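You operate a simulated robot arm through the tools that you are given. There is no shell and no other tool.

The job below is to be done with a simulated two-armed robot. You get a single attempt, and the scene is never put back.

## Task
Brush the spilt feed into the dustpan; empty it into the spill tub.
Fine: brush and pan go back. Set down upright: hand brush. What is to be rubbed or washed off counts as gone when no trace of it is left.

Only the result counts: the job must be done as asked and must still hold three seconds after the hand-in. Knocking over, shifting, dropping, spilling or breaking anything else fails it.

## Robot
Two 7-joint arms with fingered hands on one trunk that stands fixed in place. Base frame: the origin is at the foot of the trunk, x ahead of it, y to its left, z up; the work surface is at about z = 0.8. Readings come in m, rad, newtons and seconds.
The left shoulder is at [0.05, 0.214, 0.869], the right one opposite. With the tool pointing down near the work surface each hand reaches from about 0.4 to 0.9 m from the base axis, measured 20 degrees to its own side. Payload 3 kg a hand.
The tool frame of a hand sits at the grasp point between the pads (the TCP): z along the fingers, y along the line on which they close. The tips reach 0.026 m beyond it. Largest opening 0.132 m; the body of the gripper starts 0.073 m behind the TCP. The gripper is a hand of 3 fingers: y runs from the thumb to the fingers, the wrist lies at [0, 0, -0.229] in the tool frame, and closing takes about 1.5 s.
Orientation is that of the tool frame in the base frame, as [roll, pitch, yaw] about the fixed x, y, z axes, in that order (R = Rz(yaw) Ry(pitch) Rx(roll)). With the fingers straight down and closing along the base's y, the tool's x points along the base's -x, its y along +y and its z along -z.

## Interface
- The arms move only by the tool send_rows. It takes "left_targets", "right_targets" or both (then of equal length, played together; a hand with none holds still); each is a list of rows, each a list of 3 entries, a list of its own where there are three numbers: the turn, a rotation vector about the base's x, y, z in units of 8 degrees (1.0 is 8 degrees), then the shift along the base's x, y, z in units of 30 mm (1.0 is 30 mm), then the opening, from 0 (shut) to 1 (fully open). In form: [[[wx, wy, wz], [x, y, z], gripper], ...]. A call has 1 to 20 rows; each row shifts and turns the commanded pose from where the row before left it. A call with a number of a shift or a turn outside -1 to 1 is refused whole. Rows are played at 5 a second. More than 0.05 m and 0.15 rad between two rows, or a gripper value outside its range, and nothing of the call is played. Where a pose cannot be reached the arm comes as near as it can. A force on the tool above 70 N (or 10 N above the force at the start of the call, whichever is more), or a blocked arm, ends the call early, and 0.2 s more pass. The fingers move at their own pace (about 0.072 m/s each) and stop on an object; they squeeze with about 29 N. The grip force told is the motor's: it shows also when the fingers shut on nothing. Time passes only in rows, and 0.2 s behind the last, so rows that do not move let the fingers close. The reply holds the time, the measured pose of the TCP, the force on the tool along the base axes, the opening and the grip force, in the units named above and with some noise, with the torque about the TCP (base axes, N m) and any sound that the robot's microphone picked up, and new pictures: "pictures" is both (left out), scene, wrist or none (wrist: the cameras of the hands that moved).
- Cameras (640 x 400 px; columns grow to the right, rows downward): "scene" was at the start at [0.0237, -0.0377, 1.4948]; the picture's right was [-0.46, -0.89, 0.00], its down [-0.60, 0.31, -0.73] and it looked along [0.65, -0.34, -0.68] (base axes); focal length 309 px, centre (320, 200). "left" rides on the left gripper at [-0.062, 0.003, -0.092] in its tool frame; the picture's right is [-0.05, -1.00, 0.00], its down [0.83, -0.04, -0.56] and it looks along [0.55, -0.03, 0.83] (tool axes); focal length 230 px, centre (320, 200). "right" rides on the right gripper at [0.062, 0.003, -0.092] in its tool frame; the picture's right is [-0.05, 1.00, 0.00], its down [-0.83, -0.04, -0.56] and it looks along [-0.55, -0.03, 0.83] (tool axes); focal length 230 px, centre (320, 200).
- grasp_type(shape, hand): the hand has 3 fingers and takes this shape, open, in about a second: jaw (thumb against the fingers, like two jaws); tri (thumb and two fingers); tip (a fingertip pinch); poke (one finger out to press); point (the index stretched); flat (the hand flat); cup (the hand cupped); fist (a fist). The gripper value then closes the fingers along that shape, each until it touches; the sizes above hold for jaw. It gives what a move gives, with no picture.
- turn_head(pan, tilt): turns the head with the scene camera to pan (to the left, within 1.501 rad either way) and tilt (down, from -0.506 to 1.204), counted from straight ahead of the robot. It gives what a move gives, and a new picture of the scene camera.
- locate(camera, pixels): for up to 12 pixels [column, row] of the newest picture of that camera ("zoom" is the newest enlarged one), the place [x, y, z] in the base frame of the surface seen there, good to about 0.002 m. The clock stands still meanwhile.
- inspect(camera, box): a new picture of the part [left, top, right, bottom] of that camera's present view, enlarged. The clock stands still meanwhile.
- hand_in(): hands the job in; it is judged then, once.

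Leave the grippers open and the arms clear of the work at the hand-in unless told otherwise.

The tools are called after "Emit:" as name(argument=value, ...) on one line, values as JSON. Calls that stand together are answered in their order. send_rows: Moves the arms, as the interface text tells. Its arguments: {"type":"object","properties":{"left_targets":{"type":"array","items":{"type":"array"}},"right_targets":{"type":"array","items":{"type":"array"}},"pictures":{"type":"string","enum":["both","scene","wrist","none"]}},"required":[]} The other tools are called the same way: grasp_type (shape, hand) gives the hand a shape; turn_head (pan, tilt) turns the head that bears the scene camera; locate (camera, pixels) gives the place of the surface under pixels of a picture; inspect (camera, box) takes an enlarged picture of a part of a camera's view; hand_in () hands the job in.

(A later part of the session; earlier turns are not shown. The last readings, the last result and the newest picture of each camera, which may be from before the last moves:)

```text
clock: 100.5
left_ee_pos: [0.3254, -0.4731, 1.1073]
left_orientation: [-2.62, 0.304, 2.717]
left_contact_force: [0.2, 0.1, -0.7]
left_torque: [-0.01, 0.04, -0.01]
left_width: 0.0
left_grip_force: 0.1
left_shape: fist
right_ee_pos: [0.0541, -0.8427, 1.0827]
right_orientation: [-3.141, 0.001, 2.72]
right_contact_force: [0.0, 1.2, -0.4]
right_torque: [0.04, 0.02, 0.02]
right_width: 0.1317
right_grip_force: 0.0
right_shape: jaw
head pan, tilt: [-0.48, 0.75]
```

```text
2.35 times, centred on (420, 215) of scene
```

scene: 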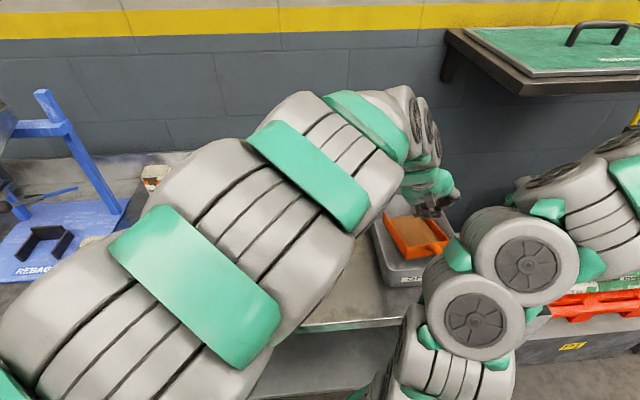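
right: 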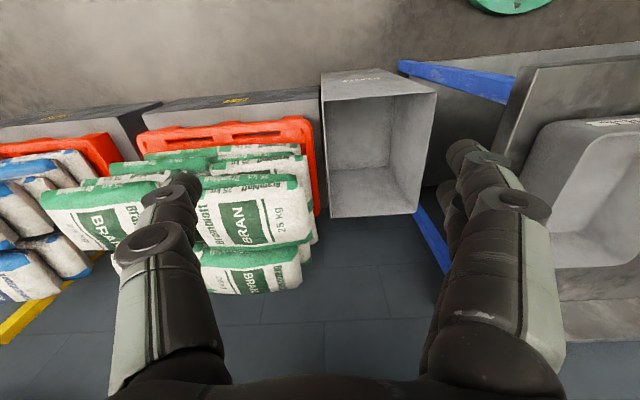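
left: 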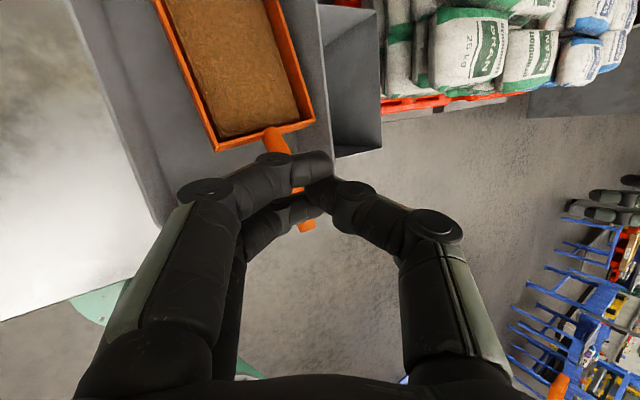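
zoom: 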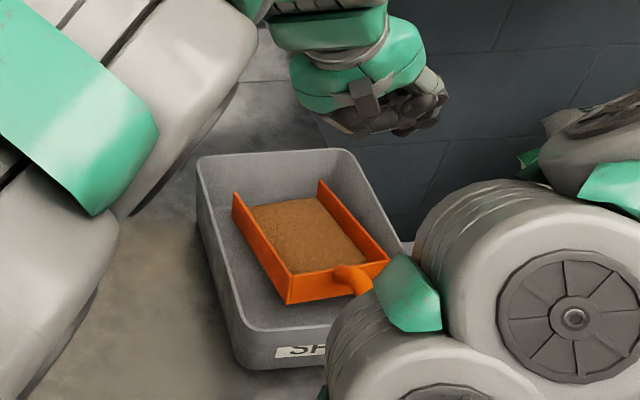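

"Fist" is simply closed, so it can't wrap a handle. I'll look at "tip" and "cup" in the air as well.

Emit:
grasp_type(shape="tip", hand="left")

Emit:
inspect(camera="left", box=[0, 0, 640, 400])

Emit:
grasp_type(shape="cup", hand="left")

Emit:
inspect(camera="left", box=[0, 0, 640, 400])

Emit:
grasp_type(shape="tri", hand="left")

Emit:
inspect(camera="left", box=[0, 0, 640, 400])

```text
clock: 101.4
left_ee_pos: [0.3253, -0.4723, 1.1058]
left_orientation: [-2.618, 0.303, 2.716]
left_contact_force: [-1.0, 0.0, 0.2]
left_torque: [-0.01, 0.02, 0.0]
left_width: 0.1319
left_grip_force: 0.1
left_shape: tip
right_ee_pos: [0.0532, -0.8423, 1.0827]
right_orientation: [3.142, -0.001, 2.719]
right_contact_force: [-0.5, 0.4, 0.1]
right_torque: [-0.07, 0.01, 0.0]
right_width: 0.1321
right_grip_force: 0.0
right_shape: jaw
head pan, tilt: [-0.48, 0.75]
```

```text
1.00 times, centred on (320, 200) of left (not enlarged: the box is as wide or as high as the picture)
```

zoom: 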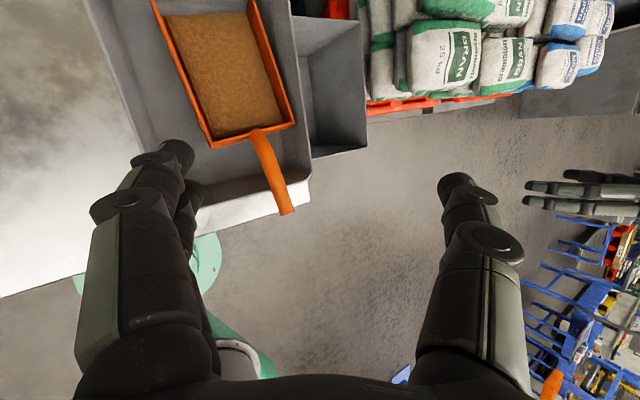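

```text
clock: 102.3
left_ee_pos: [0.3264, -0.4727, 1.1057]
left_orientation: [-2.619, 0.304, 2.718]
left_contact_force: [-0.3, -0.5, 0.1]
left_torque: [-0.02, -0.01, -0.01]
left_width: 0.0601
left_grip_force: 0.0
left_shape: cup
right_ee_pos: [0.0541, -0.8422, 1.0817]
right_orientation: [3.141, 0.0, 2.72]
right_contact_force: [-0.4, 1.1, -0.3]
right_torque: [-0.01, 0.0, 0.03]
right_width: 0.1317
right_grip_force: 0.1
right_shape: jaw
head pan, tilt: [-0.48, 0.75]
```

```text
1.00 times, centred on (320, 200) of left (not enlarged: the box is as wide or as high as the picture)
```

zoom: 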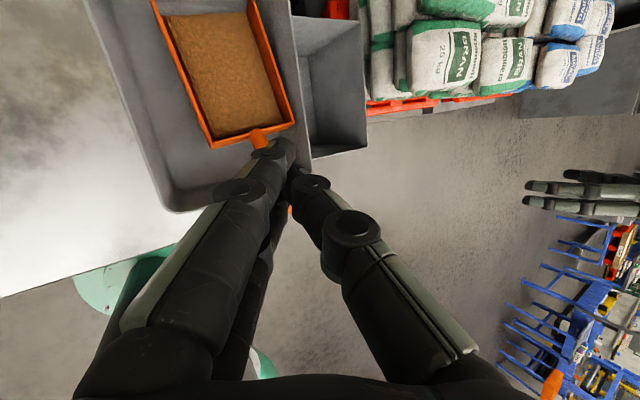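

```text
clock: 103.2
left_ee_pos: [0.3261, -0.4724, 1.1058]
left_orientation: [-2.619, 0.305, 2.719]
left_contact_force: [0.8, -0.4, -0.6]
left_torque: [0.01, 0.02, 0.01]
left_width: 0.1321
left_grip_force: 0.1
left_shape: tri
right_ee_pos: [0.0544, -0.8428, 1.0813]
right_orientation: [-3.141, 0.002, 2.719]
right_contact_force: [0.3, -0.7, -0.1]
right_torque: [-0.02, 0.01, 0.03]
right_width: 0.1319
right_grip_force: 0.1
right_shape: jaw
head pan, tilt: [-0.48, 0.75]
```

```text
1.00 times, centred on (320, 200) of left (not enlarged: the box is as wide or as high as the picture)
```

zoom: 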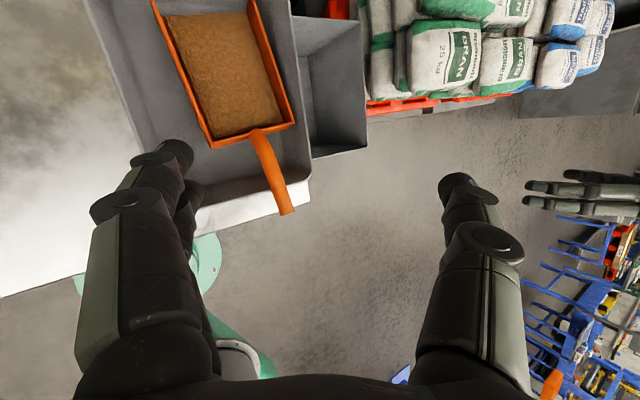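

At full opening "tip" and "tri" look like "jaw". I'll partly close each in the air to compare how the fingertips meet.

Emit:
send_rows(left_targets=[[[0, 0, 0], [0, 0, 0], 0.15], [[0, 0, 0], [0, 0, 0], 0.15], [[0, 0, 0], [0, 0, 0], 0.15], [[0, 0, 0], [0, 0, 0], 0.15], [[0, 0, 0], [0, 0, 0], 0.15]], pictures="wrist")

Emit:
grasp_type(shape="tip", hand="left")

Emit:
send_rows(left_targets=[[[0, 0, 0], [0, 0, 0], 0.15], [[0, 0, 0], [0, 0, 0], 0.15], [[0, 0, 0], [0, 0, 0], 0.15], [[0, 0, 0], [0, 0, 0], 0.15], [[0, 0, 0], [0, 0, 0], 0.15]], pictures="wrist")

```text
clock: 104.4
left_ee_pos: [0.3261, -0.4718, 1.1058]
left_orientation: [-2.617, 0.303, 2.718]
left_contact_force: [-0.3, 0.1, 0.1]
left_torque: [0.0, -0.03, 0.03]
left_width: 0.0202
left_grip_force: 0.0
left_shape: tri
right_ee_pos: [0.0544, -0.8428, 1.0808]
right_orientation: [-3.141, 0.0, 2.72]
right_contact_force: [0.1, -0.5, 0.2]
right_torque: [-0.03, -0.02, -0.04]
right_width: 0.132
right_grip_force: 0.1
right_shape: jaw
head pan, tilt: [-0.48, 0.75]
```

left: 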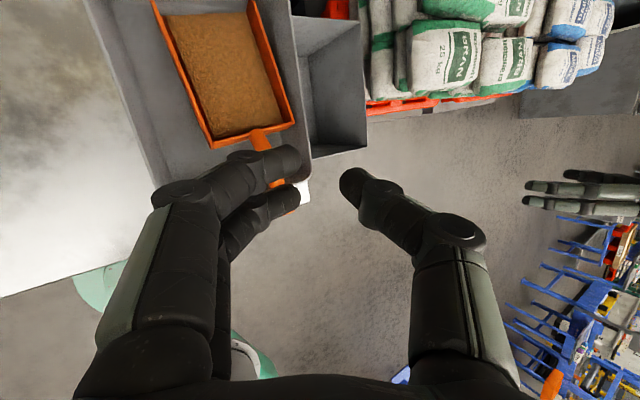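

```text
clock: 105.3
left_ee_pos: [0.3247, -0.4733, 1.106]
left_orientation: [-2.618, 0.303, 2.718]
left_contact_force: [0.0, -0.3, -0.3]
left_torque: [0.01, -0.02, 0.03]
left_width: 0.132
left_grip_force: 0.0
left_shape: tip
right_ee_pos: [0.0545, -0.8423, 1.0806]
right_orientation: [3.141, 0.0, 2.719]
right_contact_force: [0.5, 0.3, -0.4]
right_torque: [0.02, 0.01, 0.02]
right_width: 0.1318
right_grip_force: 0.1
right_shape: jaw
head pan, tilt: [-0.48, 0.75]
```

```text
clock: 106.5
left_ee_pos: [0.3245, -0.4719, 1.105]
left_orientation: [-2.618, 0.306, 2.717]
left_contact_force: [0.3, 0.5, -0.1]
left_torque: [0.02, 0.02, 0.04]
left_width: 0.02
left_grip_force: 0.0
left_shape: tip
right_ee_pos: [0.0531, -0.8429, 1.0822]
right_orientation: [3.141, 0.001, 2.72]
right_contact_force: [0.1, -0.5, 0.6]
right_torque: [-0.01, 0.04, 0.0]
right_width: 0.1321
right_grip_force: 0.0
right_shape: jaw
head pan, tilt: [-0.48, 0.75]
```

left: 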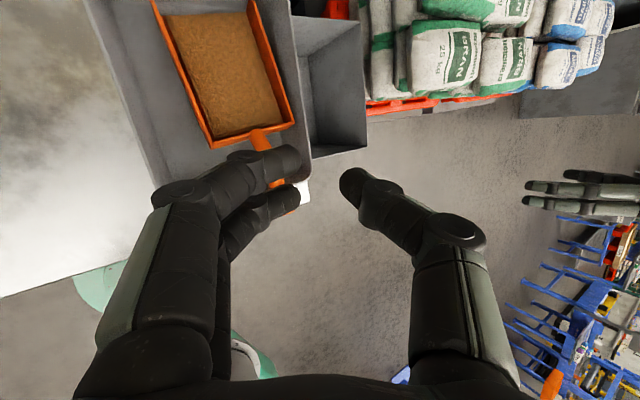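

All three shapes pinch alike. I'll return to "jaw", open it, and take careful measurements of the pan lying in the tub: its handle line, back wall and tilt.

Emit:
grasp_type(shape="jaw", hand="left")

Emit:
inspect(camera="left", box=[120, 80, 340, 230])

Emit:
locate(camera="zoom", pixels=[[410, 175], [425, 210], [440, 245], [455, 280], [470, 315], [480, 340], [395, 160], [260, 180], [500, 110]])

```text
clock: 107.4
left_ee_pos: [0.3258, -0.4724, 1.1067]
left_orientation: [-2.62, 0.303, 2.719]
left_contact_force: [-0.2, 0.2, -0.3]
left_torque: [-0.01, 0.03, 0.01]
left_width: 0.1319
left_grip_force: 0.0
left_shape: jaw
right_ee_pos: [0.0548, -0.8425, 1.0811]
right_orientation: [3.14, 0.0, 2.718]
right_contact_force: [0.1, -0.4, 0.8]
right_torque: [-0.02, -0.02, -0.02]
right_width: 0.1321
right_grip_force: 0.1
right_shape: jaw
head pan, tilt: [-0.48, 0.75]
```

```text
2.67 times, centred on (230, 155) of left
```

zoom: 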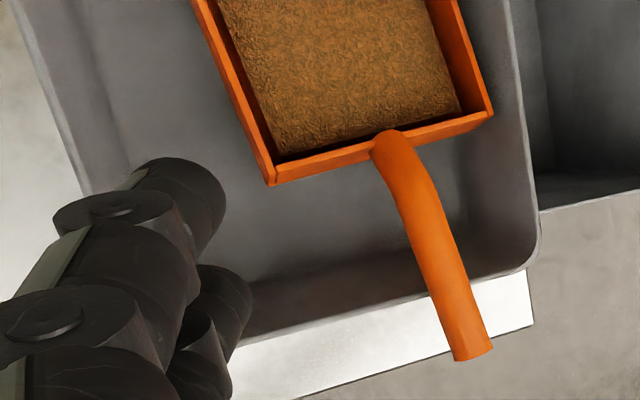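

```text
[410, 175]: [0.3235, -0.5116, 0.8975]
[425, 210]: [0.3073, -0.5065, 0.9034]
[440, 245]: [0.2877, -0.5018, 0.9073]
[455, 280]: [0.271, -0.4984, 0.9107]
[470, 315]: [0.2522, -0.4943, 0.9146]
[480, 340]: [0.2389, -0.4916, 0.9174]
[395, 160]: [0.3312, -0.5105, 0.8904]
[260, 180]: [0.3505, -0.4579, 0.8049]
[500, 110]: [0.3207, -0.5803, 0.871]
```

The handle runs from (0.239, −0.492, 0.917) at its end to the neck at about (0.324, −0.512, 0.898). The pan is yawed about 11° and tipped about 11° nose-down. I'll locate the near rim of the tub too, since the fingers must fit between it and the pan's back wall.

Emit:
locate(camera="zoom", pixels=[[340, 308], [400, 300], [500, 272], [300, 322], [350, 285], [350, 300], [350, 320], [276, 182], [490, 112], [330, 165], [450, 130], [150, 10]])

```text
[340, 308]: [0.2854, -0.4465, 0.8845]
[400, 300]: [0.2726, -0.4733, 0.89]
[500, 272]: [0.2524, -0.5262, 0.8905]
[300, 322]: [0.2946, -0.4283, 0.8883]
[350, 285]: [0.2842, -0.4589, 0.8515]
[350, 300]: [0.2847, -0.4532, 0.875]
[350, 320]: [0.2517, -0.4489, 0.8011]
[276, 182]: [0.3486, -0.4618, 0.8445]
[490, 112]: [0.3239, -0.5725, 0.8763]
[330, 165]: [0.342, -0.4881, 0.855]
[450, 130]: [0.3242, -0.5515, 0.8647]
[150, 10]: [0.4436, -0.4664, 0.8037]
```

The gap between the near rim (u 0.444) and the pan's back wall (u ≈ 0.515) leaves room at u ≈ 0.48. I'll turn the left hand to match the pan's tilt and yaw and come to a point 10 cm back from the handle.

Emit:
send_rows(left_targets=[[[0.372, 0.826, 0], [0.036, 0.15, -0.9], 1], [[0.372, 0.826, 0], [0.036, 0.15, -0.9], 0.7], [[0.372, 0.826, 0], [0.036, 0.15, -0.9], 0.5], [[0.372, 0.826, 0], [0.036, 0.15, -0.9], 0.5], [[0, 0, 0.73], [0, 0, -0.12], 0.5], [[0, 0, 0.73], [0, 0, 0], 0.5], [[0, 0, 0], [0, 0, 0], 0.5]], pictures="both")

Emit:
inspect(camera="left", box=[120, 40, 500, 280])

```text
clock: 109.0
left_ee_pos: [0.3291, -0.4555, 0.9954]
left_orientation: [-2.618, -0.202, 2.923]
left_contact_force: [-1.1, -0.5, 0.0]
left_torque: [0.01, -0.04, -0.02]
left_width: 0.0666
left_grip_force: 0.1
left_shape: jaw
right_ee_pos: [0.0541, -0.8433, 1.0821]
right_orientation: [3.14, 0.0, 2.718]
right_contact_force: [0.0, -0.2, 0.4]
right_torque: [0.04, 0.03, 0.01]
right_width: 0.1319
right_grip_force: 0.0
right_shape: jaw
head pan, tilt: [-0.48, 0.75]
```

scene: 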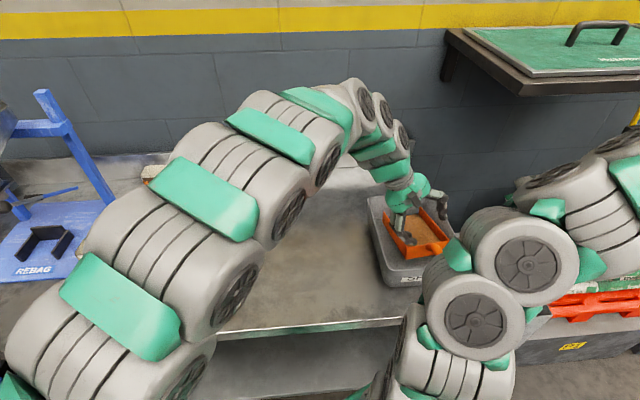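
left: 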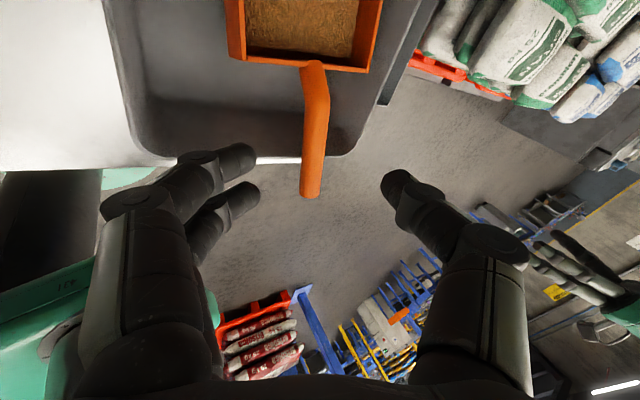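

```text
1.67 times, centred on (310, 160) of left
```

zoom: 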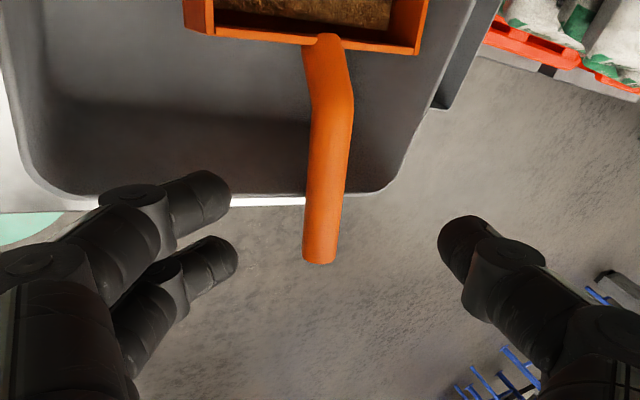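

The handle is aligned with the hand (col ≈ 315). I'll double-check its line from here before advancing.

Emit:
locate(camera="left", pixels=[[317, 90], [319, 105], [317, 120], [316, 140], [314, 160], [312, 180], [235, 55], [365, 65]])

```text
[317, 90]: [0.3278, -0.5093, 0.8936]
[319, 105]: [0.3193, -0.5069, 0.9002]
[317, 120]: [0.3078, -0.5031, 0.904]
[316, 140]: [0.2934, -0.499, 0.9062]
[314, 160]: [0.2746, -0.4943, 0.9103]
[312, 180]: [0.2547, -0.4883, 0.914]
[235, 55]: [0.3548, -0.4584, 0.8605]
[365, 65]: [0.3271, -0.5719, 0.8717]
```

The handle centre is confirmed at about u 0.480, v −0.339, z 0.897. I'll advance along the tool axis to bring the fingertips level with it.

Emit:
send_rows(left_targets=[[[0, 0, 0], [-0.219, -0.3615, -0.707], 0.5], [[0, 0, 0], [-0.219, -0.3615, -0.707], 0.5], [[0, 0, 0], [-0.219, -0.3615, -0.707], 0.5], [[0, 0, 0], [-0.219, -0.3615, -0.707], 0.5], [[0, 0, 0], [0, 0, 0], 0.5]], pictures="both")

Emit:
inspect(camera="left", box=[120, 60, 500, 300])

```text
clock: 110.2
left_ee_pos: [0.3022, -0.5014, 0.9119]
left_orientation: [-2.618, -0.202, 2.923]
left_contact_force: [-0.5, 0.7, 0.2]
left_torque: [-0.01, 0.0, 0.03]
left_width: 0.0667
left_grip_force: 0.1
left_shape: jaw
right_ee_pos: [0.0537, -0.843, 1.0813]
right_orientation: [-3.141, -0.001, 2.72]
right_contact_force: [-0.2, -0.1, -0.2]
right_torque: [0.0, 0.02, 0.03]
right_width: 0.1319
right_grip_force: 0.1
right_shape: jaw
head pan, tilt: [-0.48, 0.75]
```

scene: 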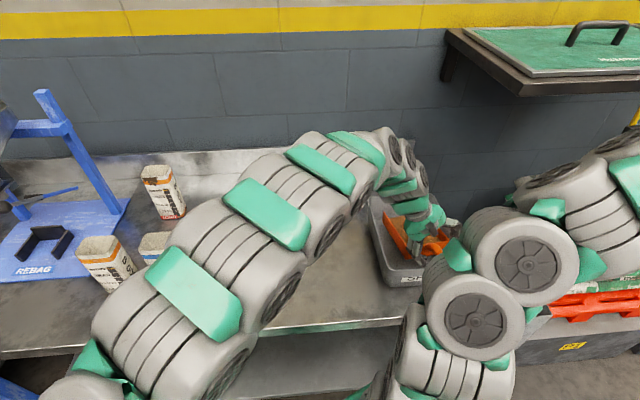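
left: 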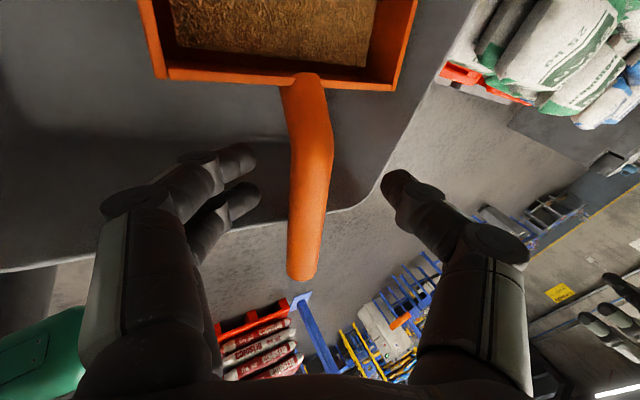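

```text
1.67 times, centred on (310, 180) of left
```

zoom: 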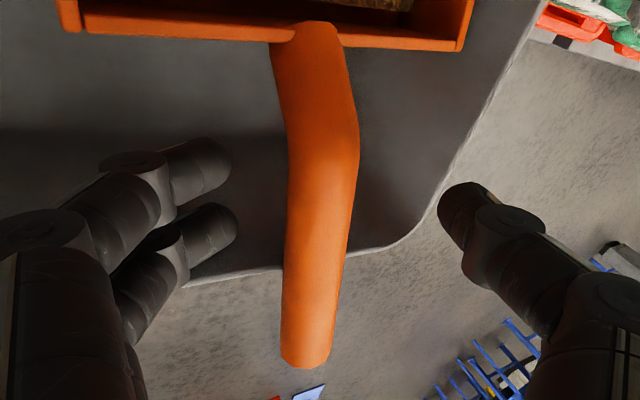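

The fingertips are on both sides of the handle, clear of the tub rim and back wall. I'll close.

Emit:
send_rows(left_targets=[[[0, 0, 0], [0, 0, 0], 0.25], [[0, 0, 0], [0, 0, 0], 0], [[0, 0, 0], [0, 0, 0], 0], [[0, 0, 0], [0, 0, 0], 0], [[0, 0, 0], [0, 0, 0], 0], [[0, 0, 0], [0, 0, 0], 0], [[0, 0, 0], [0, 0, 0], 0]], pictures="wrist")

Emit:
inspect(camera="left", box=[120, 60, 500, 300])

```text
clock: 111.8
left_ee_pos: [0.3004, -0.502, 0.9115]
left_orientation: [-2.62, -0.201, 2.922]
left_contact_force: [-0.6, 0.7, -1.0]
left_torque: [0.0, -0.04, -0.04]
left_width: 0.0166
left_grip_force: 29.1
left_shape: jaw
right_ee_pos: [0.0538, -0.8435, 1.0816]
right_orientation: [-3.141, 0.0, 2.72]
right_contact_force: [0.2, -1.4, -0.2]
right_torque: [-0.01, 0.01, -0.03]
right_width: 0.1319
right_grip_force: 0.1
right_shape: jaw
head pan, tilt: [-0.48, 0.75]
```

left: 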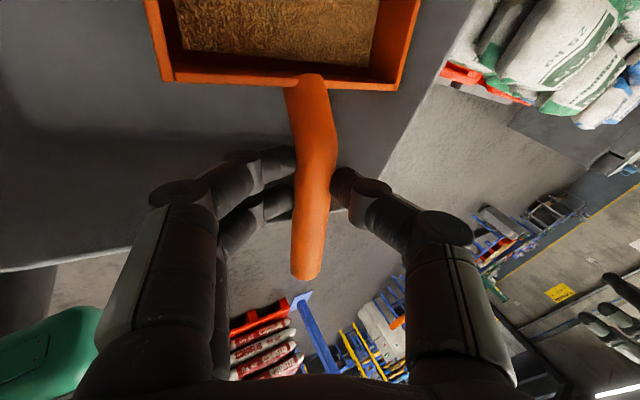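

```text
1.67 times, centred on (310, 180) of left
```

zoom: 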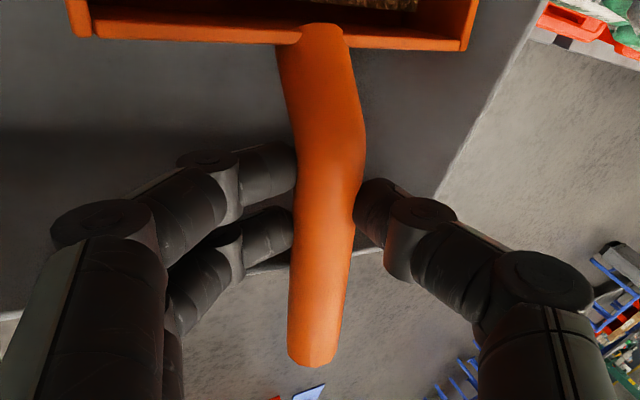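

The width is 0.0166, the firmest pinch so far. Now I'll tip the pan nose-down and roll it to its left while lifting slowly, keeping its mouth inside the tub. I'll do half first, then look.

Emit:
send_rows(left_targets=[[[-0.442, 0.803, 0.151], [0.175, 0.035, 0.667], 0], [[-0.426, 0.799, 0.209], [0.175, 0.035, 0.667], 0], [[-0.403, 0.794, 0.264], [0.175, 0.035, 0.667], 0], [[-0.376, 0.788, 0.317], [0.175, 0.035, 0.667], 0], [[0, 0, 0], [0, 0, 0], 0]], pictures="both")

Emit:
inspect(camera="scene", box=[340, 150, 500, 300])

```text
clock: 113.0
left_ee_pos: [0.324, -0.4958, 0.991]
left_orientation: [-2.267, -0.587, 2.918]
left_contact_force: [-0.3, -0.3, -0.8]
left_torque: [0.05, 0.05, 0.01]
left_width: 0.0166
left_grip_force: 28.7
left_shape: jaw
right_ee_pos: [0.0547, -0.8427, 1.0808]
right_orientation: [-3.141, 0.001, 2.717]
right_contact_force: [0.0, -0.3, 0.6]
right_torque: [-0.02, -0.02, 0.0]
right_width: 0.132
right_grip_force: 0.0
right_shape: jaw
head pan, tilt: [-0.48, 0.75]
```

scene: 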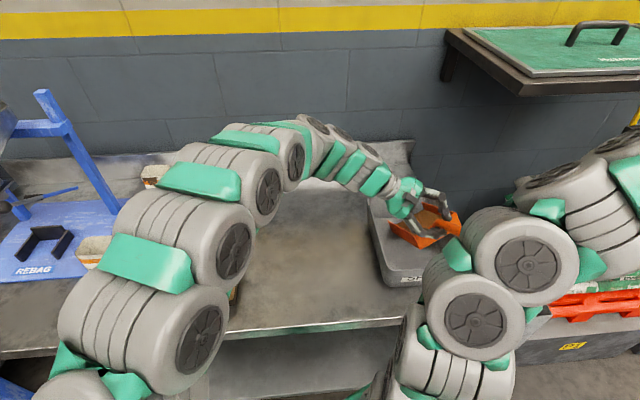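
left: 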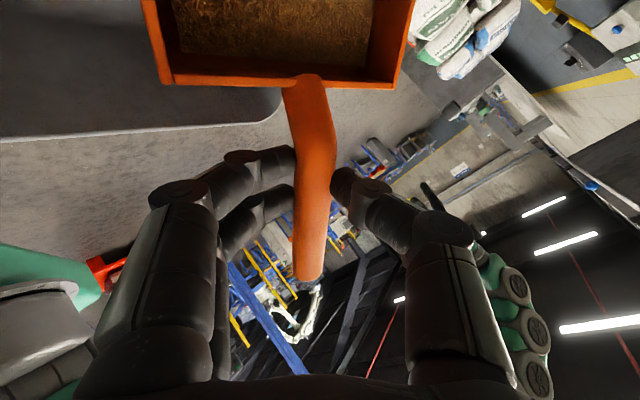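

```text
2.67 times, centred on (420, 225) of scene
```

zoom: 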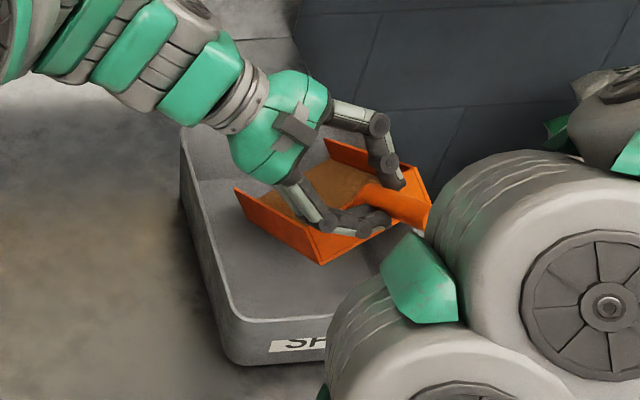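

The pan tips along with the hand, grip steady at 0.0166, feed still inside over the tub. I'll continue the tilt.

Emit:
send_rows(left_targets=[[[-0.344, 0.781, 0.367], [0.175, 0.035, 0.6], 0], [[-0.308, 0.773, 0.414], [0.175, 0.035, 0.6], 0], [[-0.267, 0.764, 0.457], [0.175, 0.035, 0.6], 0], [[-0.222, 0.754, 0.496], [0.175, 0.035, 0.5], 0], [[-0.174, 0.743, 0.53], [0.175, 0.035, 0.5], 0], [[0, 0, 0], [0, 0, 0], 0], [[0, 0, 0], [0, 0, 0], 0]], pictures="both")

Emit:
inspect(camera="scene", box=[340, 150, 500, 300])

Emit:
inspect(camera="left", box=[100, 0, 460, 220])

```text
clock: 114.6
left_ee_pos: [0.3496, -0.4886, 1.0747]
left_orientation: [-1.826, -1.064, 2.913]
left_contact_force: [-0.3, 0.3, -1.5]
left_torque: [0.11, 0.0, 0.01]
left_width: 0.0165
left_grip_force: 29.0
left_shape: jaw
right_ee_pos: [0.0548, -0.843, 1.0801]
right_orientation: [-3.141, -0.001, 2.719]
right_contact_force: [-1.1, 0.1, -0.1]
right_torque: [0.01, 0.0, -0.01]
right_width: 0.1317
right_grip_force: 0.0
right_shape: jaw
head pan, tilt: [-0.48, 0.75]
```

scene: 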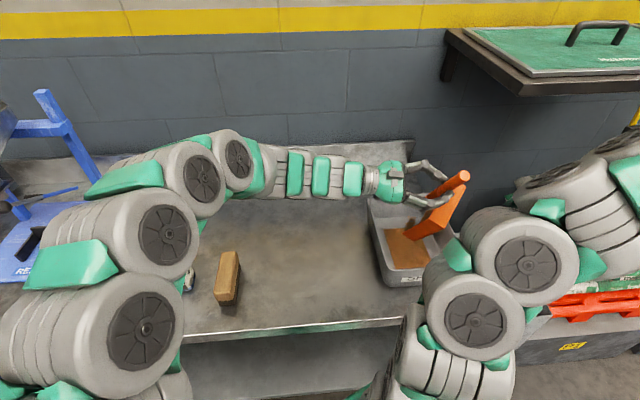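
left: 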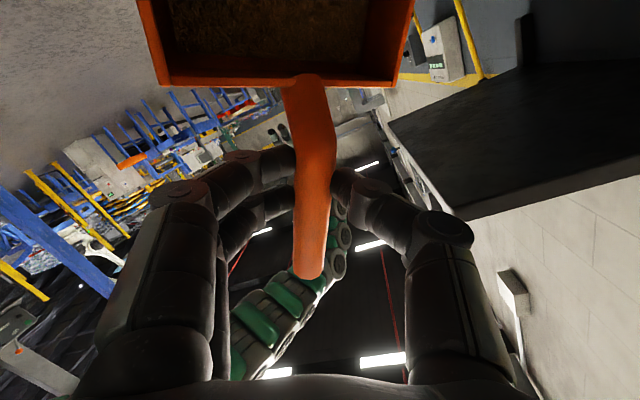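

```text
2.67 times, centred on (420, 225) of scene
```

zoom: 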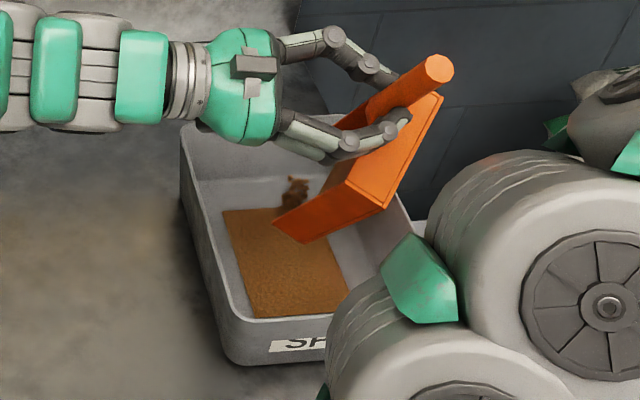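

```text
1.78 times, centred on (280, 110) of left
```

zoom: 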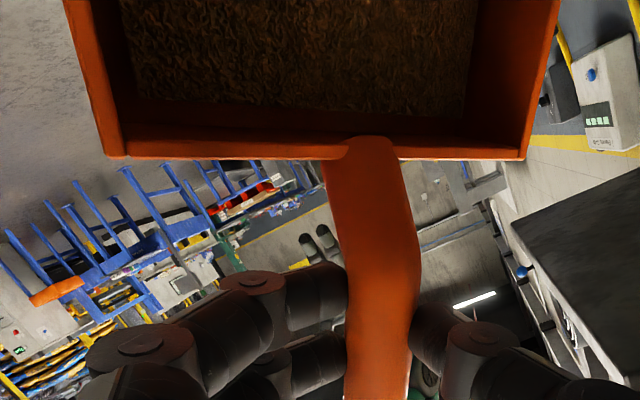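

The feed is pouring into the tub, with a brown layer on the tub floor and a stream at the pan's mouth. I'll tip a bit steeper and wait for the rest to run out.

Emit:
send_rows(left_targets=[[[0.163, 0.732, 0], [0, 0, 0.3], 0], [[0.163, 0.732, 0], [0, 0, 0.3], 0], [[0.163, 0.732, 0], [0, 0, 0.2], 0], [[0, 0, 0], [0, 0, 0], 0], [[0, 0, 0], [0, 0, 0], 0], [[0, 0, 0], [0, 0, 0], 0], [[0, 0, 0], [0, 0, 0], 0], [[0, 0, 0], [0, 0, 0], 0], [[0, 0, 0], [0, 0, 0], 0], [[0, 0, 0], [0, 0, 0], 0]], pictures="both")

Emit:
inspect(camera="scene", box=[340, 150, 500, 300])

Emit:
inspect(camera="left", box=[100, 0, 460, 220])

```text
clock: 116.8
left_ee_pos: [0.3499, -0.4868, 1.0981]
left_orientation: [-1.806, -1.377, 2.895]
left_contact_force: [0.0, 0.1, -1.9]
left_torque: [0.07, -0.03, -0.02]
left_width: 0.0163
left_grip_force: 28.7
left_shape: jaw
right_ee_pos: [0.0532, -0.8431, 1.0811]
right_orientation: [-3.141, -0.001, 2.719]
right_contact_force: [-0.1, -0.5, -1.2]
right_torque: [-0.03, 0.01, -0.02]
right_width: 0.1319
right_grip_force: 0.1
right_shape: jaw
head pan, tilt: [-0.48, 0.75]
```

scene: 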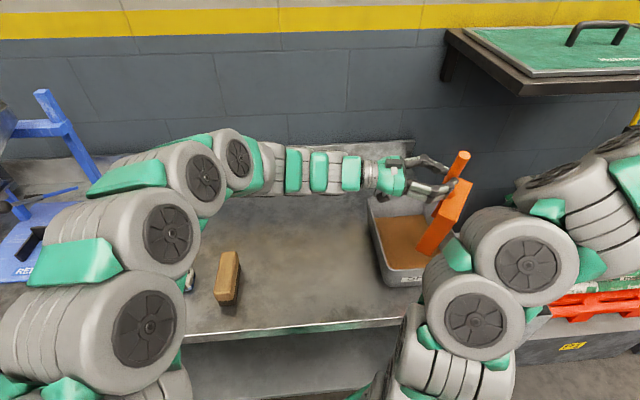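
left: 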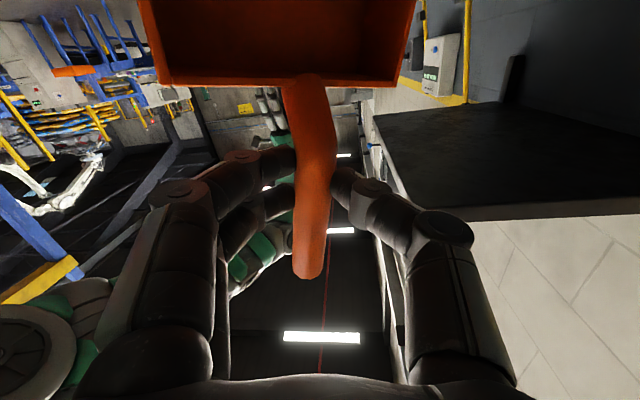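

```text
2.67 times, centred on (420, 225) of scene
```

zoom: 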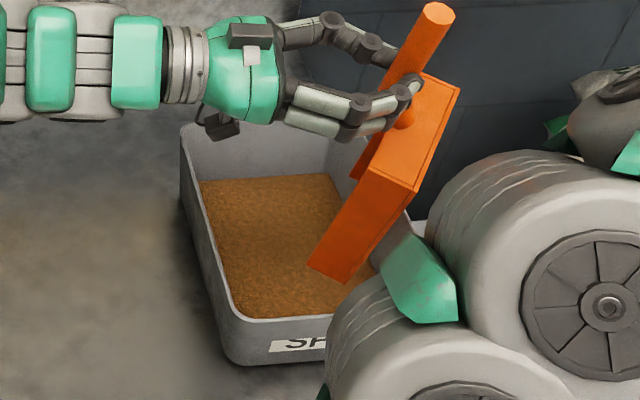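

```text
1.78 times, centred on (280, 110) of left
```

zoom: 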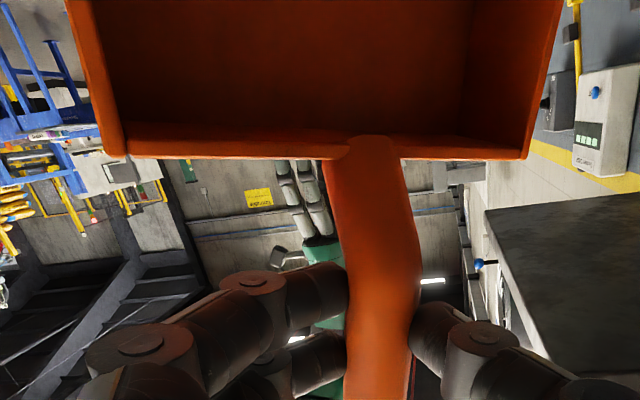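

The pan is empty and the feed lies in the tub. I'll raise the pan straight up clear of the rim, then carry it left above its original place, still tipped.

Emit:
send_rows(left_targets=[[[0, 0, 0], [0, 0, 0.7], 0], [[0, 0, 0], [0, 0, 0.8], 0], [[0, 0, 0], [0, 0, 0.9], 0], [[0, 0, 0], [0.06, 0.4, 0.2], 0], [[0, 0, 0], [0.12, 0.7, 0], 0], [[0, 0, 0], [0.12, 0.8, 0], 0], [[0, 0, 0], [0.12, 0.8, 0], 0], [[0, 0, 0], [0.12, 0.8, 0], 0], [[0, 0, 0], [0.12, 0.8, 0], 0], [[0, 0, 0], [0.12, 0.8, 0], 0], [[0, 0, 0], [0.12, 0.8, 0], 0], [[0, 0, 0], [0.12, 0.6, 0], 0], [[0, 0, 0], [0.06, 0.35, 0], 0], [[0, 0, 0], [0, 0, 0], 0]], pictures="both")

Emit:
inspect(camera="scene", box=[260, 120, 500, 300])

```text
clock: 119.8
left_ee_pos: [0.3826, -0.2839, 1.1771]
left_orientation: [-1.805, -1.376, 2.894]
left_contact_force: [0.0, 0.3, -2.2]
left_torque: [0.04, -0.01, 0.01]
left_width: 0.0165
left_grip_force: 29.3
left_shape: jaw
right_ee_pos: [0.0539, -0.8425, 1.0809]
right_orientation: [-3.141, -0.001, 2.719]
right_contact_force: [0.3, 0.0, 0.5]
right_torque: [0.0, 0.01, -0.04]
right_width: 0.132
right_grip_force: 0.0
right_shape: jaw
head pan, tilt: [-0.48, 0.75]
```

scene: 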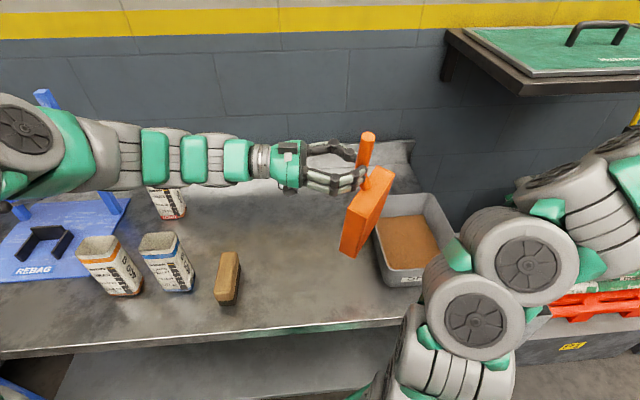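
left: 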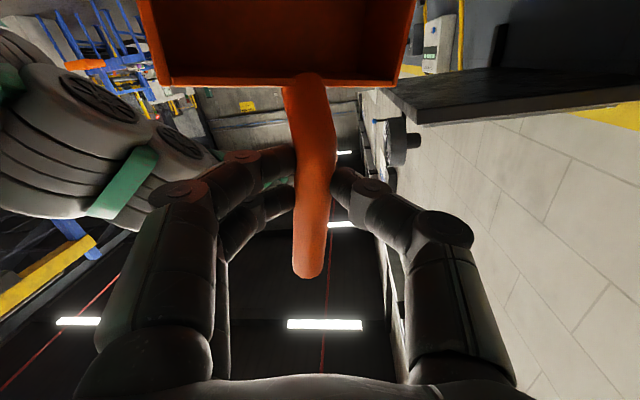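

```text
2.22 times, centred on (380, 210) of scene
```

zoom: 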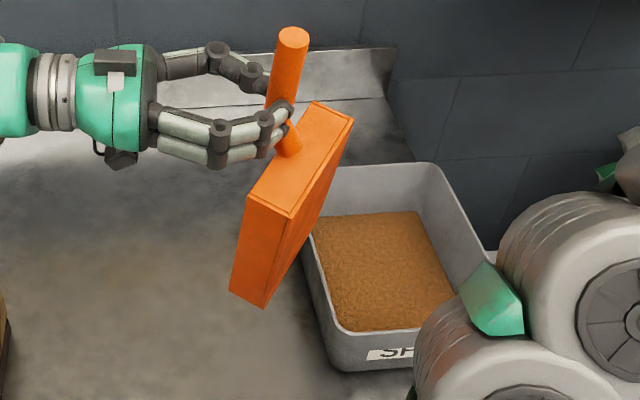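

The pan is empty and firmly held above its home area, and the feed is settled in the tub. I'll turn the pan back level by reversing the tilt, lowering slightly as it goes.

Emit:
send_rows(left_targets=[[[-0.163, -0.732, 0], [0, 0, 0], 0], [[-0.163, -0.732, 0], [0, 0, 0], 0], [[-0.163, -0.732, 0], [0, 0, 0], 0], [[0.174, -0.743, -0.53], [0, 0, 0], 0], [[0.222, -0.754, -0.496], [0, 0, -0.2], 0], [[0.267, -0.764, -0.457], [0, 0, -0.3], 0], [[0.308, -0.773, -0.414], [0, 0, -0.3], 0], [[0.344, -0.781, -0.367], [0, 0, -0.3], 0], [[0.376, -0.788, -0.317], [0, 0, -0.3], 0], [[0.403, -0.794, -0.264], [0, 0, -0.3], 0], [[0.426, -0.799, -0.209], [0, 0, -0.3], 0], [[0.442, -0.803, -0.151], [0, 0, -0.3], 0], [[-0.21, -0.945, 0], [0, 0, -0.2], 0], [[-0.21, -0.945, 0], [0, 0, -0.2], 0], [[0, 0, -0.644], [0, 0, -0.2], 0], [[0, 0, -0.644], [0, 0, -0.2], 0], [[0, 0, 0], [0, 0, 0], 0]], pictures="both")

Emit:
locate(camera="left", pixels=[[318, 120], [320, 160], [318, 190], [315, 220], [312, 250], [170, 80], [390, 83], [150, 30], [400, 40]])

```text
clock: 123.4
left_ee_pos: [0.3814, -0.284, 1.0859]
left_orientation: [-2.62, 0.069, 2.74]
left_contact_force: [0.0, 1.2, -1.9]
left_torque: [0.11, 0.11, 0.02]
left_width: 0.0164
left_grip_force: 28.4
left_shape: jaw
right_ee_pos: [0.0553, -0.8434, 1.0803]
right_orientation: [-3.141, -0.001, 2.72]
right_contact_force: [0.2, 0.3, 0.3]
right_torque: [0.02, -0.03, 0.0]
right_width: 0.1317
right_grip_force: 0.1
right_shape: jaw
head pan, tilt: [-0.48, 0.75]
```

scene: 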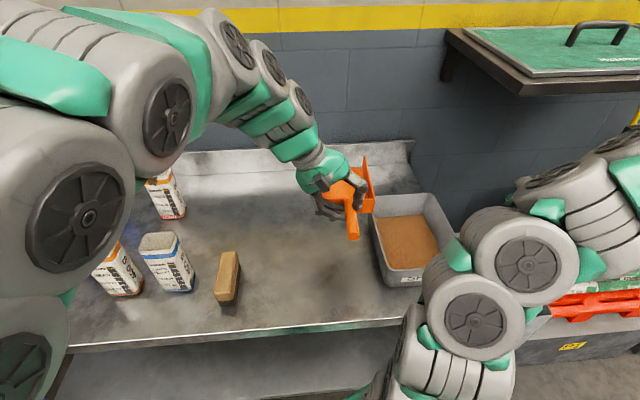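
left: 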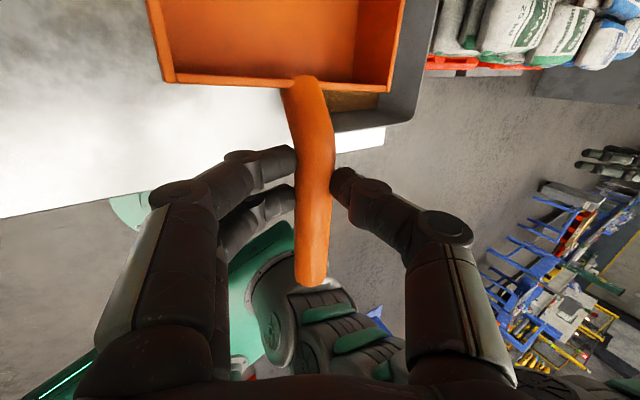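

```text
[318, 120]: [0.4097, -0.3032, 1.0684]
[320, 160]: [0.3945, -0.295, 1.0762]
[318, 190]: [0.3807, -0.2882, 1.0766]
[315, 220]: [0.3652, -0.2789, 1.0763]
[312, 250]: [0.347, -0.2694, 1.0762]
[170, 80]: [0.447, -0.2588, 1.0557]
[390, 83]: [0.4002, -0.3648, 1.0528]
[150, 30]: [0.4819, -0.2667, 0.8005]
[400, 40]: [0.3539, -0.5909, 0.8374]
```

The pan is level again and steady at 0.0164. It sits about 15 mm too far and 2 mm right of its original spot, with 1° of yaw to correct. I'll fix that while lowering most of the way.

Emit:
send_rows(left_targets=[[[0, 0, 0.06], [-0.215, 0.135, -0.3], 0], [[0, 0, 0.06], [-0.215, 0.135, -0.6], 0], [[0, 0, 0], [0, 0, -0.7], 0], [[0, 0, 0], [0, 0, -0.8], 0], [[0, 0, 0], [0, 0, -0.8], 0], [[0, 0, 0], [0, 0, -0.8], 0], [[0, 0, 0], [0, 0, -0.8], 0], [[0, 0, 0], [0, 0, -0.8], 0], [[0, 0, 0], [0, 0, -0.5], 0], [[0, 0, 0], [0, 0, 0], 0]], pictures="both")

Emit:
locate(camera="left", pixels=[[318, 120], [320, 160], [318, 190], [315, 220], [312, 250], [170, 80], [390, 83]])

```text
clock: 125.6
left_ee_pos: [0.3705, -0.2769, 0.9015]
left_orientation: [-2.621, 0.068, 2.759]
left_contact_force: [-0.7, -0.3, -1.6]
left_torque: [0.06, 0.12, -0.01]
left_width: 0.0165
left_grip_force: 29.1
left_shape: jaw
right_ee_pos: [0.0553, -0.8428, 1.0802]
right_orientation: [3.141, 0.0, 2.718]
right_contact_force: [-0.5, 0.3, -0.1]
right_torque: [0.02, -0.04, 0.02]
right_width: 0.1318
right_grip_force: 0.0
right_shape: jaw
head pan, tilt: [-0.48, 0.75]
```

scene: 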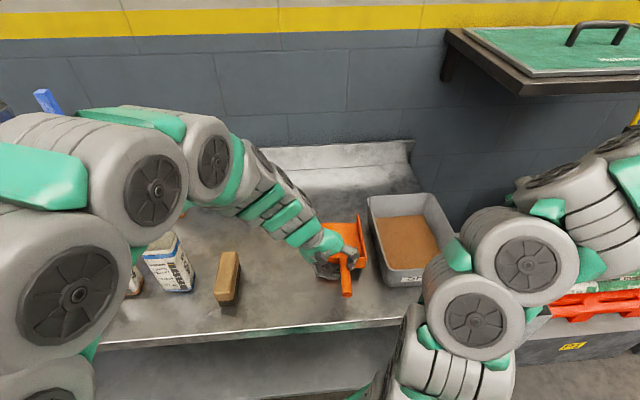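
left: 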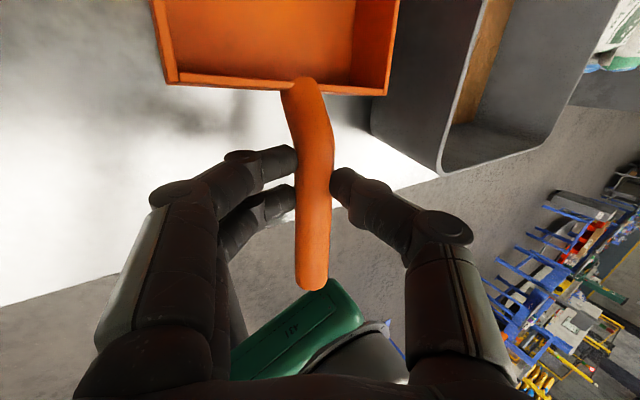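

```text
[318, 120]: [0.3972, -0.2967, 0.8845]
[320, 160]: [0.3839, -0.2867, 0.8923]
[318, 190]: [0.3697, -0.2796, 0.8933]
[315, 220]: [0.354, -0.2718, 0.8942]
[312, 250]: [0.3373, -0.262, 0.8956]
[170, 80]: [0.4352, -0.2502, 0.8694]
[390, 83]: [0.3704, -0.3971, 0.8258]
```

The back-left corner is at u 0.4995, v −0.049, matching the original to within 2–3 mm. I'll check the right corner and yaw once more before setting it down.

Emit:
locate(camera="left", pixels=[[382, 92], [375, 88], [180, 78], [165, 60], [395, 40], [280, 84], [360, 92]])

```text
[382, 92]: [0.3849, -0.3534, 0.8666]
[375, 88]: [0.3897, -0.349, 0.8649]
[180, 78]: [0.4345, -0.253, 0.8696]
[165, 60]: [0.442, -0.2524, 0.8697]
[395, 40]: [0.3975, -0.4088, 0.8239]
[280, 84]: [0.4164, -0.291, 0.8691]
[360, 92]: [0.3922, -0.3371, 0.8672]
```

The back edge suggests the pan is about 3° short in yaw. I'll turn it +2.5°, lower it onto the bench, and check contact before releasing.

Emit:
send_rows(left_targets=[[[0, 0, 0.16], [0, 0, -0.3], 0], [[0, 0, 0.15], [0, 0, -0.3], 0], [[0, 0, 0], [0, 0, -0.3], 0], [[0, 0, 0], [0, 0, -0.2], 0], [[0, 0, 0], [0, 0, 0], 0]], pictures="wrist")

Emit:
locate(camera="left", pixels=[[320, 160], [318, 190], [315, 220], [312, 250], [180, 78], [280, 84], [360, 92], [172, 80], [382, 92]])

```text
clock: 126.8
left_ee_pos: [0.3691, -0.2758, 0.8685]
left_orientation: [-2.617, 0.069, 2.802]
left_contact_force: [-3.2, -0.3, 6.3]
left_torque: [-0.14, -0.01, -0.04]
left_width: 0.016
left_grip_force: 29.5
left_shape: jaw
right_ee_pos: [0.0529, -0.8427, 1.0816]
right_orientation: [-3.141, -0.001, 2.718]
right_contact_force: [-0.2, -0.3, -0.3]
right_torque: [-0.01, 0.02, 0.0]
right_width: 0.132
right_grip_force: 0.1
right_shape: jaw
head pan, tilt: [-0.48, 0.75]
```

left: 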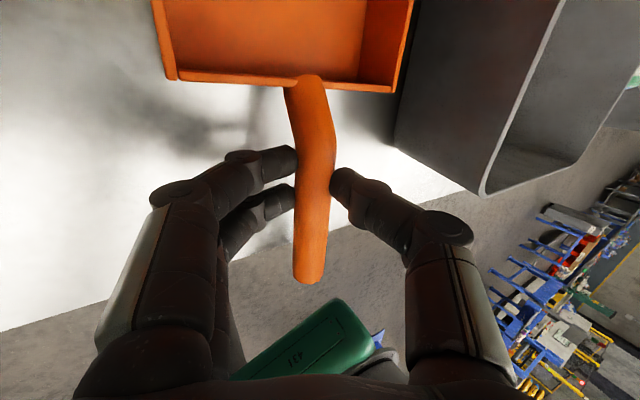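

```text
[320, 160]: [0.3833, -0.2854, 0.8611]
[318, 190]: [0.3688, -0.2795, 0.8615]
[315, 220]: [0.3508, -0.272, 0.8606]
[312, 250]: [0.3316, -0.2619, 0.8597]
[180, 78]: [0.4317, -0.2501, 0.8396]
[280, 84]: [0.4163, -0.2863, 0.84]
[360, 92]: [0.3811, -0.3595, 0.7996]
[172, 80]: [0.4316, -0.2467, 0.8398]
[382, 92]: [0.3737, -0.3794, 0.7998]
```

The pan is flat on the bench, handle top at z 0.861, with its back-left corner at (0.432, −0.247) against (0.4315, −0.250) originally. I'll release it.

Emit:
send_rows(left_targets=[[[0, 0, 0], [0, 0, 0.05], 0], [[0, 0, 0], [0, 0, 0], 0.2], [[0, 0, 0], [0, 0, 0], 0.35], [[0, 0, 0], [0, 0, 0], 0.5], [[0, 0, 0], [0, 0, 0], 0.5], [[0, 0, 0], [0, 0, 0], 0.5]], pictures="wrist")

Emit:
locate(camera="left", pixels=[[320, 160], [318, 190], [315, 220], [312, 250], [180, 78], [280, 84], [172, 80]])

```text
clock: 128.2
left_ee_pos: [0.3685, -0.2767, 0.8704]
left_orientation: [-2.621, 0.067, 2.802]
left_contact_force: [-0.5, 0.0, -0.4]
left_torque: [0.03, 0.02, -0.02]
left_width: 0.0655
left_grip_force: 0.1
left_shape: jaw
right_ee_pos: [0.0549, -0.8434, 1.0817]
right_orientation: [-3.141, 0.001, 2.72]
right_contact_force: [-0.8, 1.1, 0.9]
right_torque: [0.0, 0.0, -0.01]
right_width: 0.132
right_grip_force: 0.1
right_shape: jaw
head pan, tilt: [-0.48, 0.75]
```

left: 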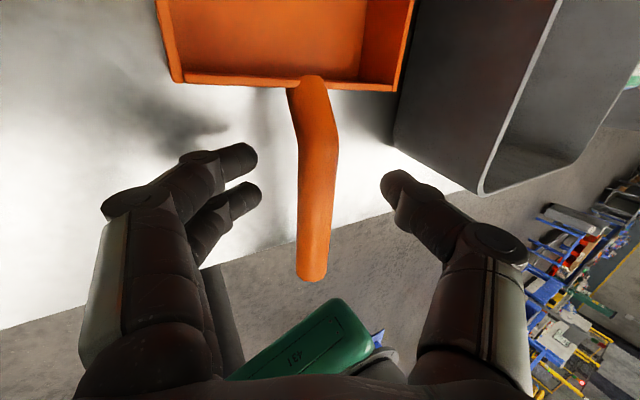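

```text
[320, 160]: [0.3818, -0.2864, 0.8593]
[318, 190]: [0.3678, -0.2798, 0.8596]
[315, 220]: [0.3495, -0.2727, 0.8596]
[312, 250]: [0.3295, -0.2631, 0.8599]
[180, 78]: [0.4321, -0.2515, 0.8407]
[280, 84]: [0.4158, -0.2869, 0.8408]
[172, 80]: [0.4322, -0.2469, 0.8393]
```

Released cleanly. I'll withdraw the left hand along its own axis, up and to the left, then rise high and clear to the left.

Emit:
send_rows(left_targets=[[[0, 0, 0], [0.17, 0.38, 0.72], 0.5], [[0, 0, 0], [0.17, 0.38, 0.72], 0.5], [[0, 0, 0], [0.17, 0.38, 0.72], 0.6], [[0, 0, 0], [0.17, 0.38, 0.72], 0.8], [[0, 0, 0], [0, 0.3, 0.9], 1], [[0, 0, 0], [0, 0.3, 0.9], 1], [[0, 0, 0], [0, 0.4, 0.9], 1], [[0, 0, 0], [0, 0.6, 0.9], 1], [[0, 0, 0], [0, 0.7, 0.9], 1], [[0.4, -0.18, 0], [0, 0.8, 0.8], 1], [[0.5, -0.22, 0], [0, 0.8, 0.6], 1], [[0.6, -0.27, 0], [0, 0.9, 0.3], 1], [[0.684, -0.308, 0], [0, 0.9, 0], 1], [[0.684, -0.308, 0], [0, 0.9, 0], 1], [[0.55, -0.25, 0], [0, 0.9, 0], 1], [[0, 0, 0], [0, 0.9, 0], 1], [[0, 0, 0], [0, 0.9, 0], 1], [[0, 0, 0], [0, 0.9, 0], 1], [[0, 0, 0], [0, 0.9, 0], 1]], pictures="scene")

```text
clock: 132.2
left_ee_pos: [0.3925, 0.1045, 1.1416]
left_orientation: [3.14, 0.101, 2.759]
left_contact_force: [0.1, 0.6, -0.7]
left_torque: [-0.01, 0.01, 0.0]
left_width: 0.1319
left_grip_force: 0.0
left_shape: jaw
right_ee_pos: [0.0539, -0.8427, 1.0811]
right_orientation: [-3.141, -0.001, 2.718]
right_contact_force: [-0.4, 0.0, 0.1]
right_torque: [0.02, -0.01, -0.02]
right_width: 0.1321
right_grip_force: 0.1
right_shape: jaw
head pan, tilt: [-0.48, 0.75]
```

scene: 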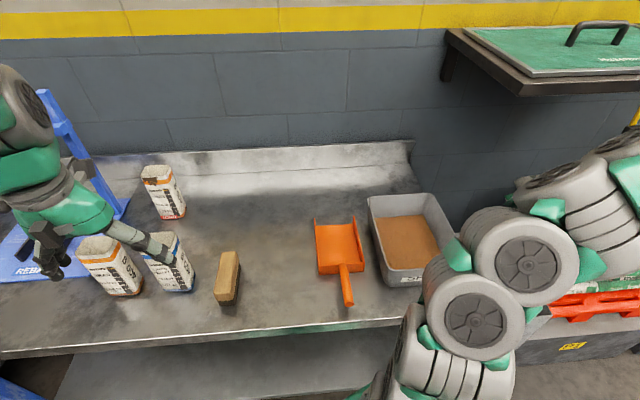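

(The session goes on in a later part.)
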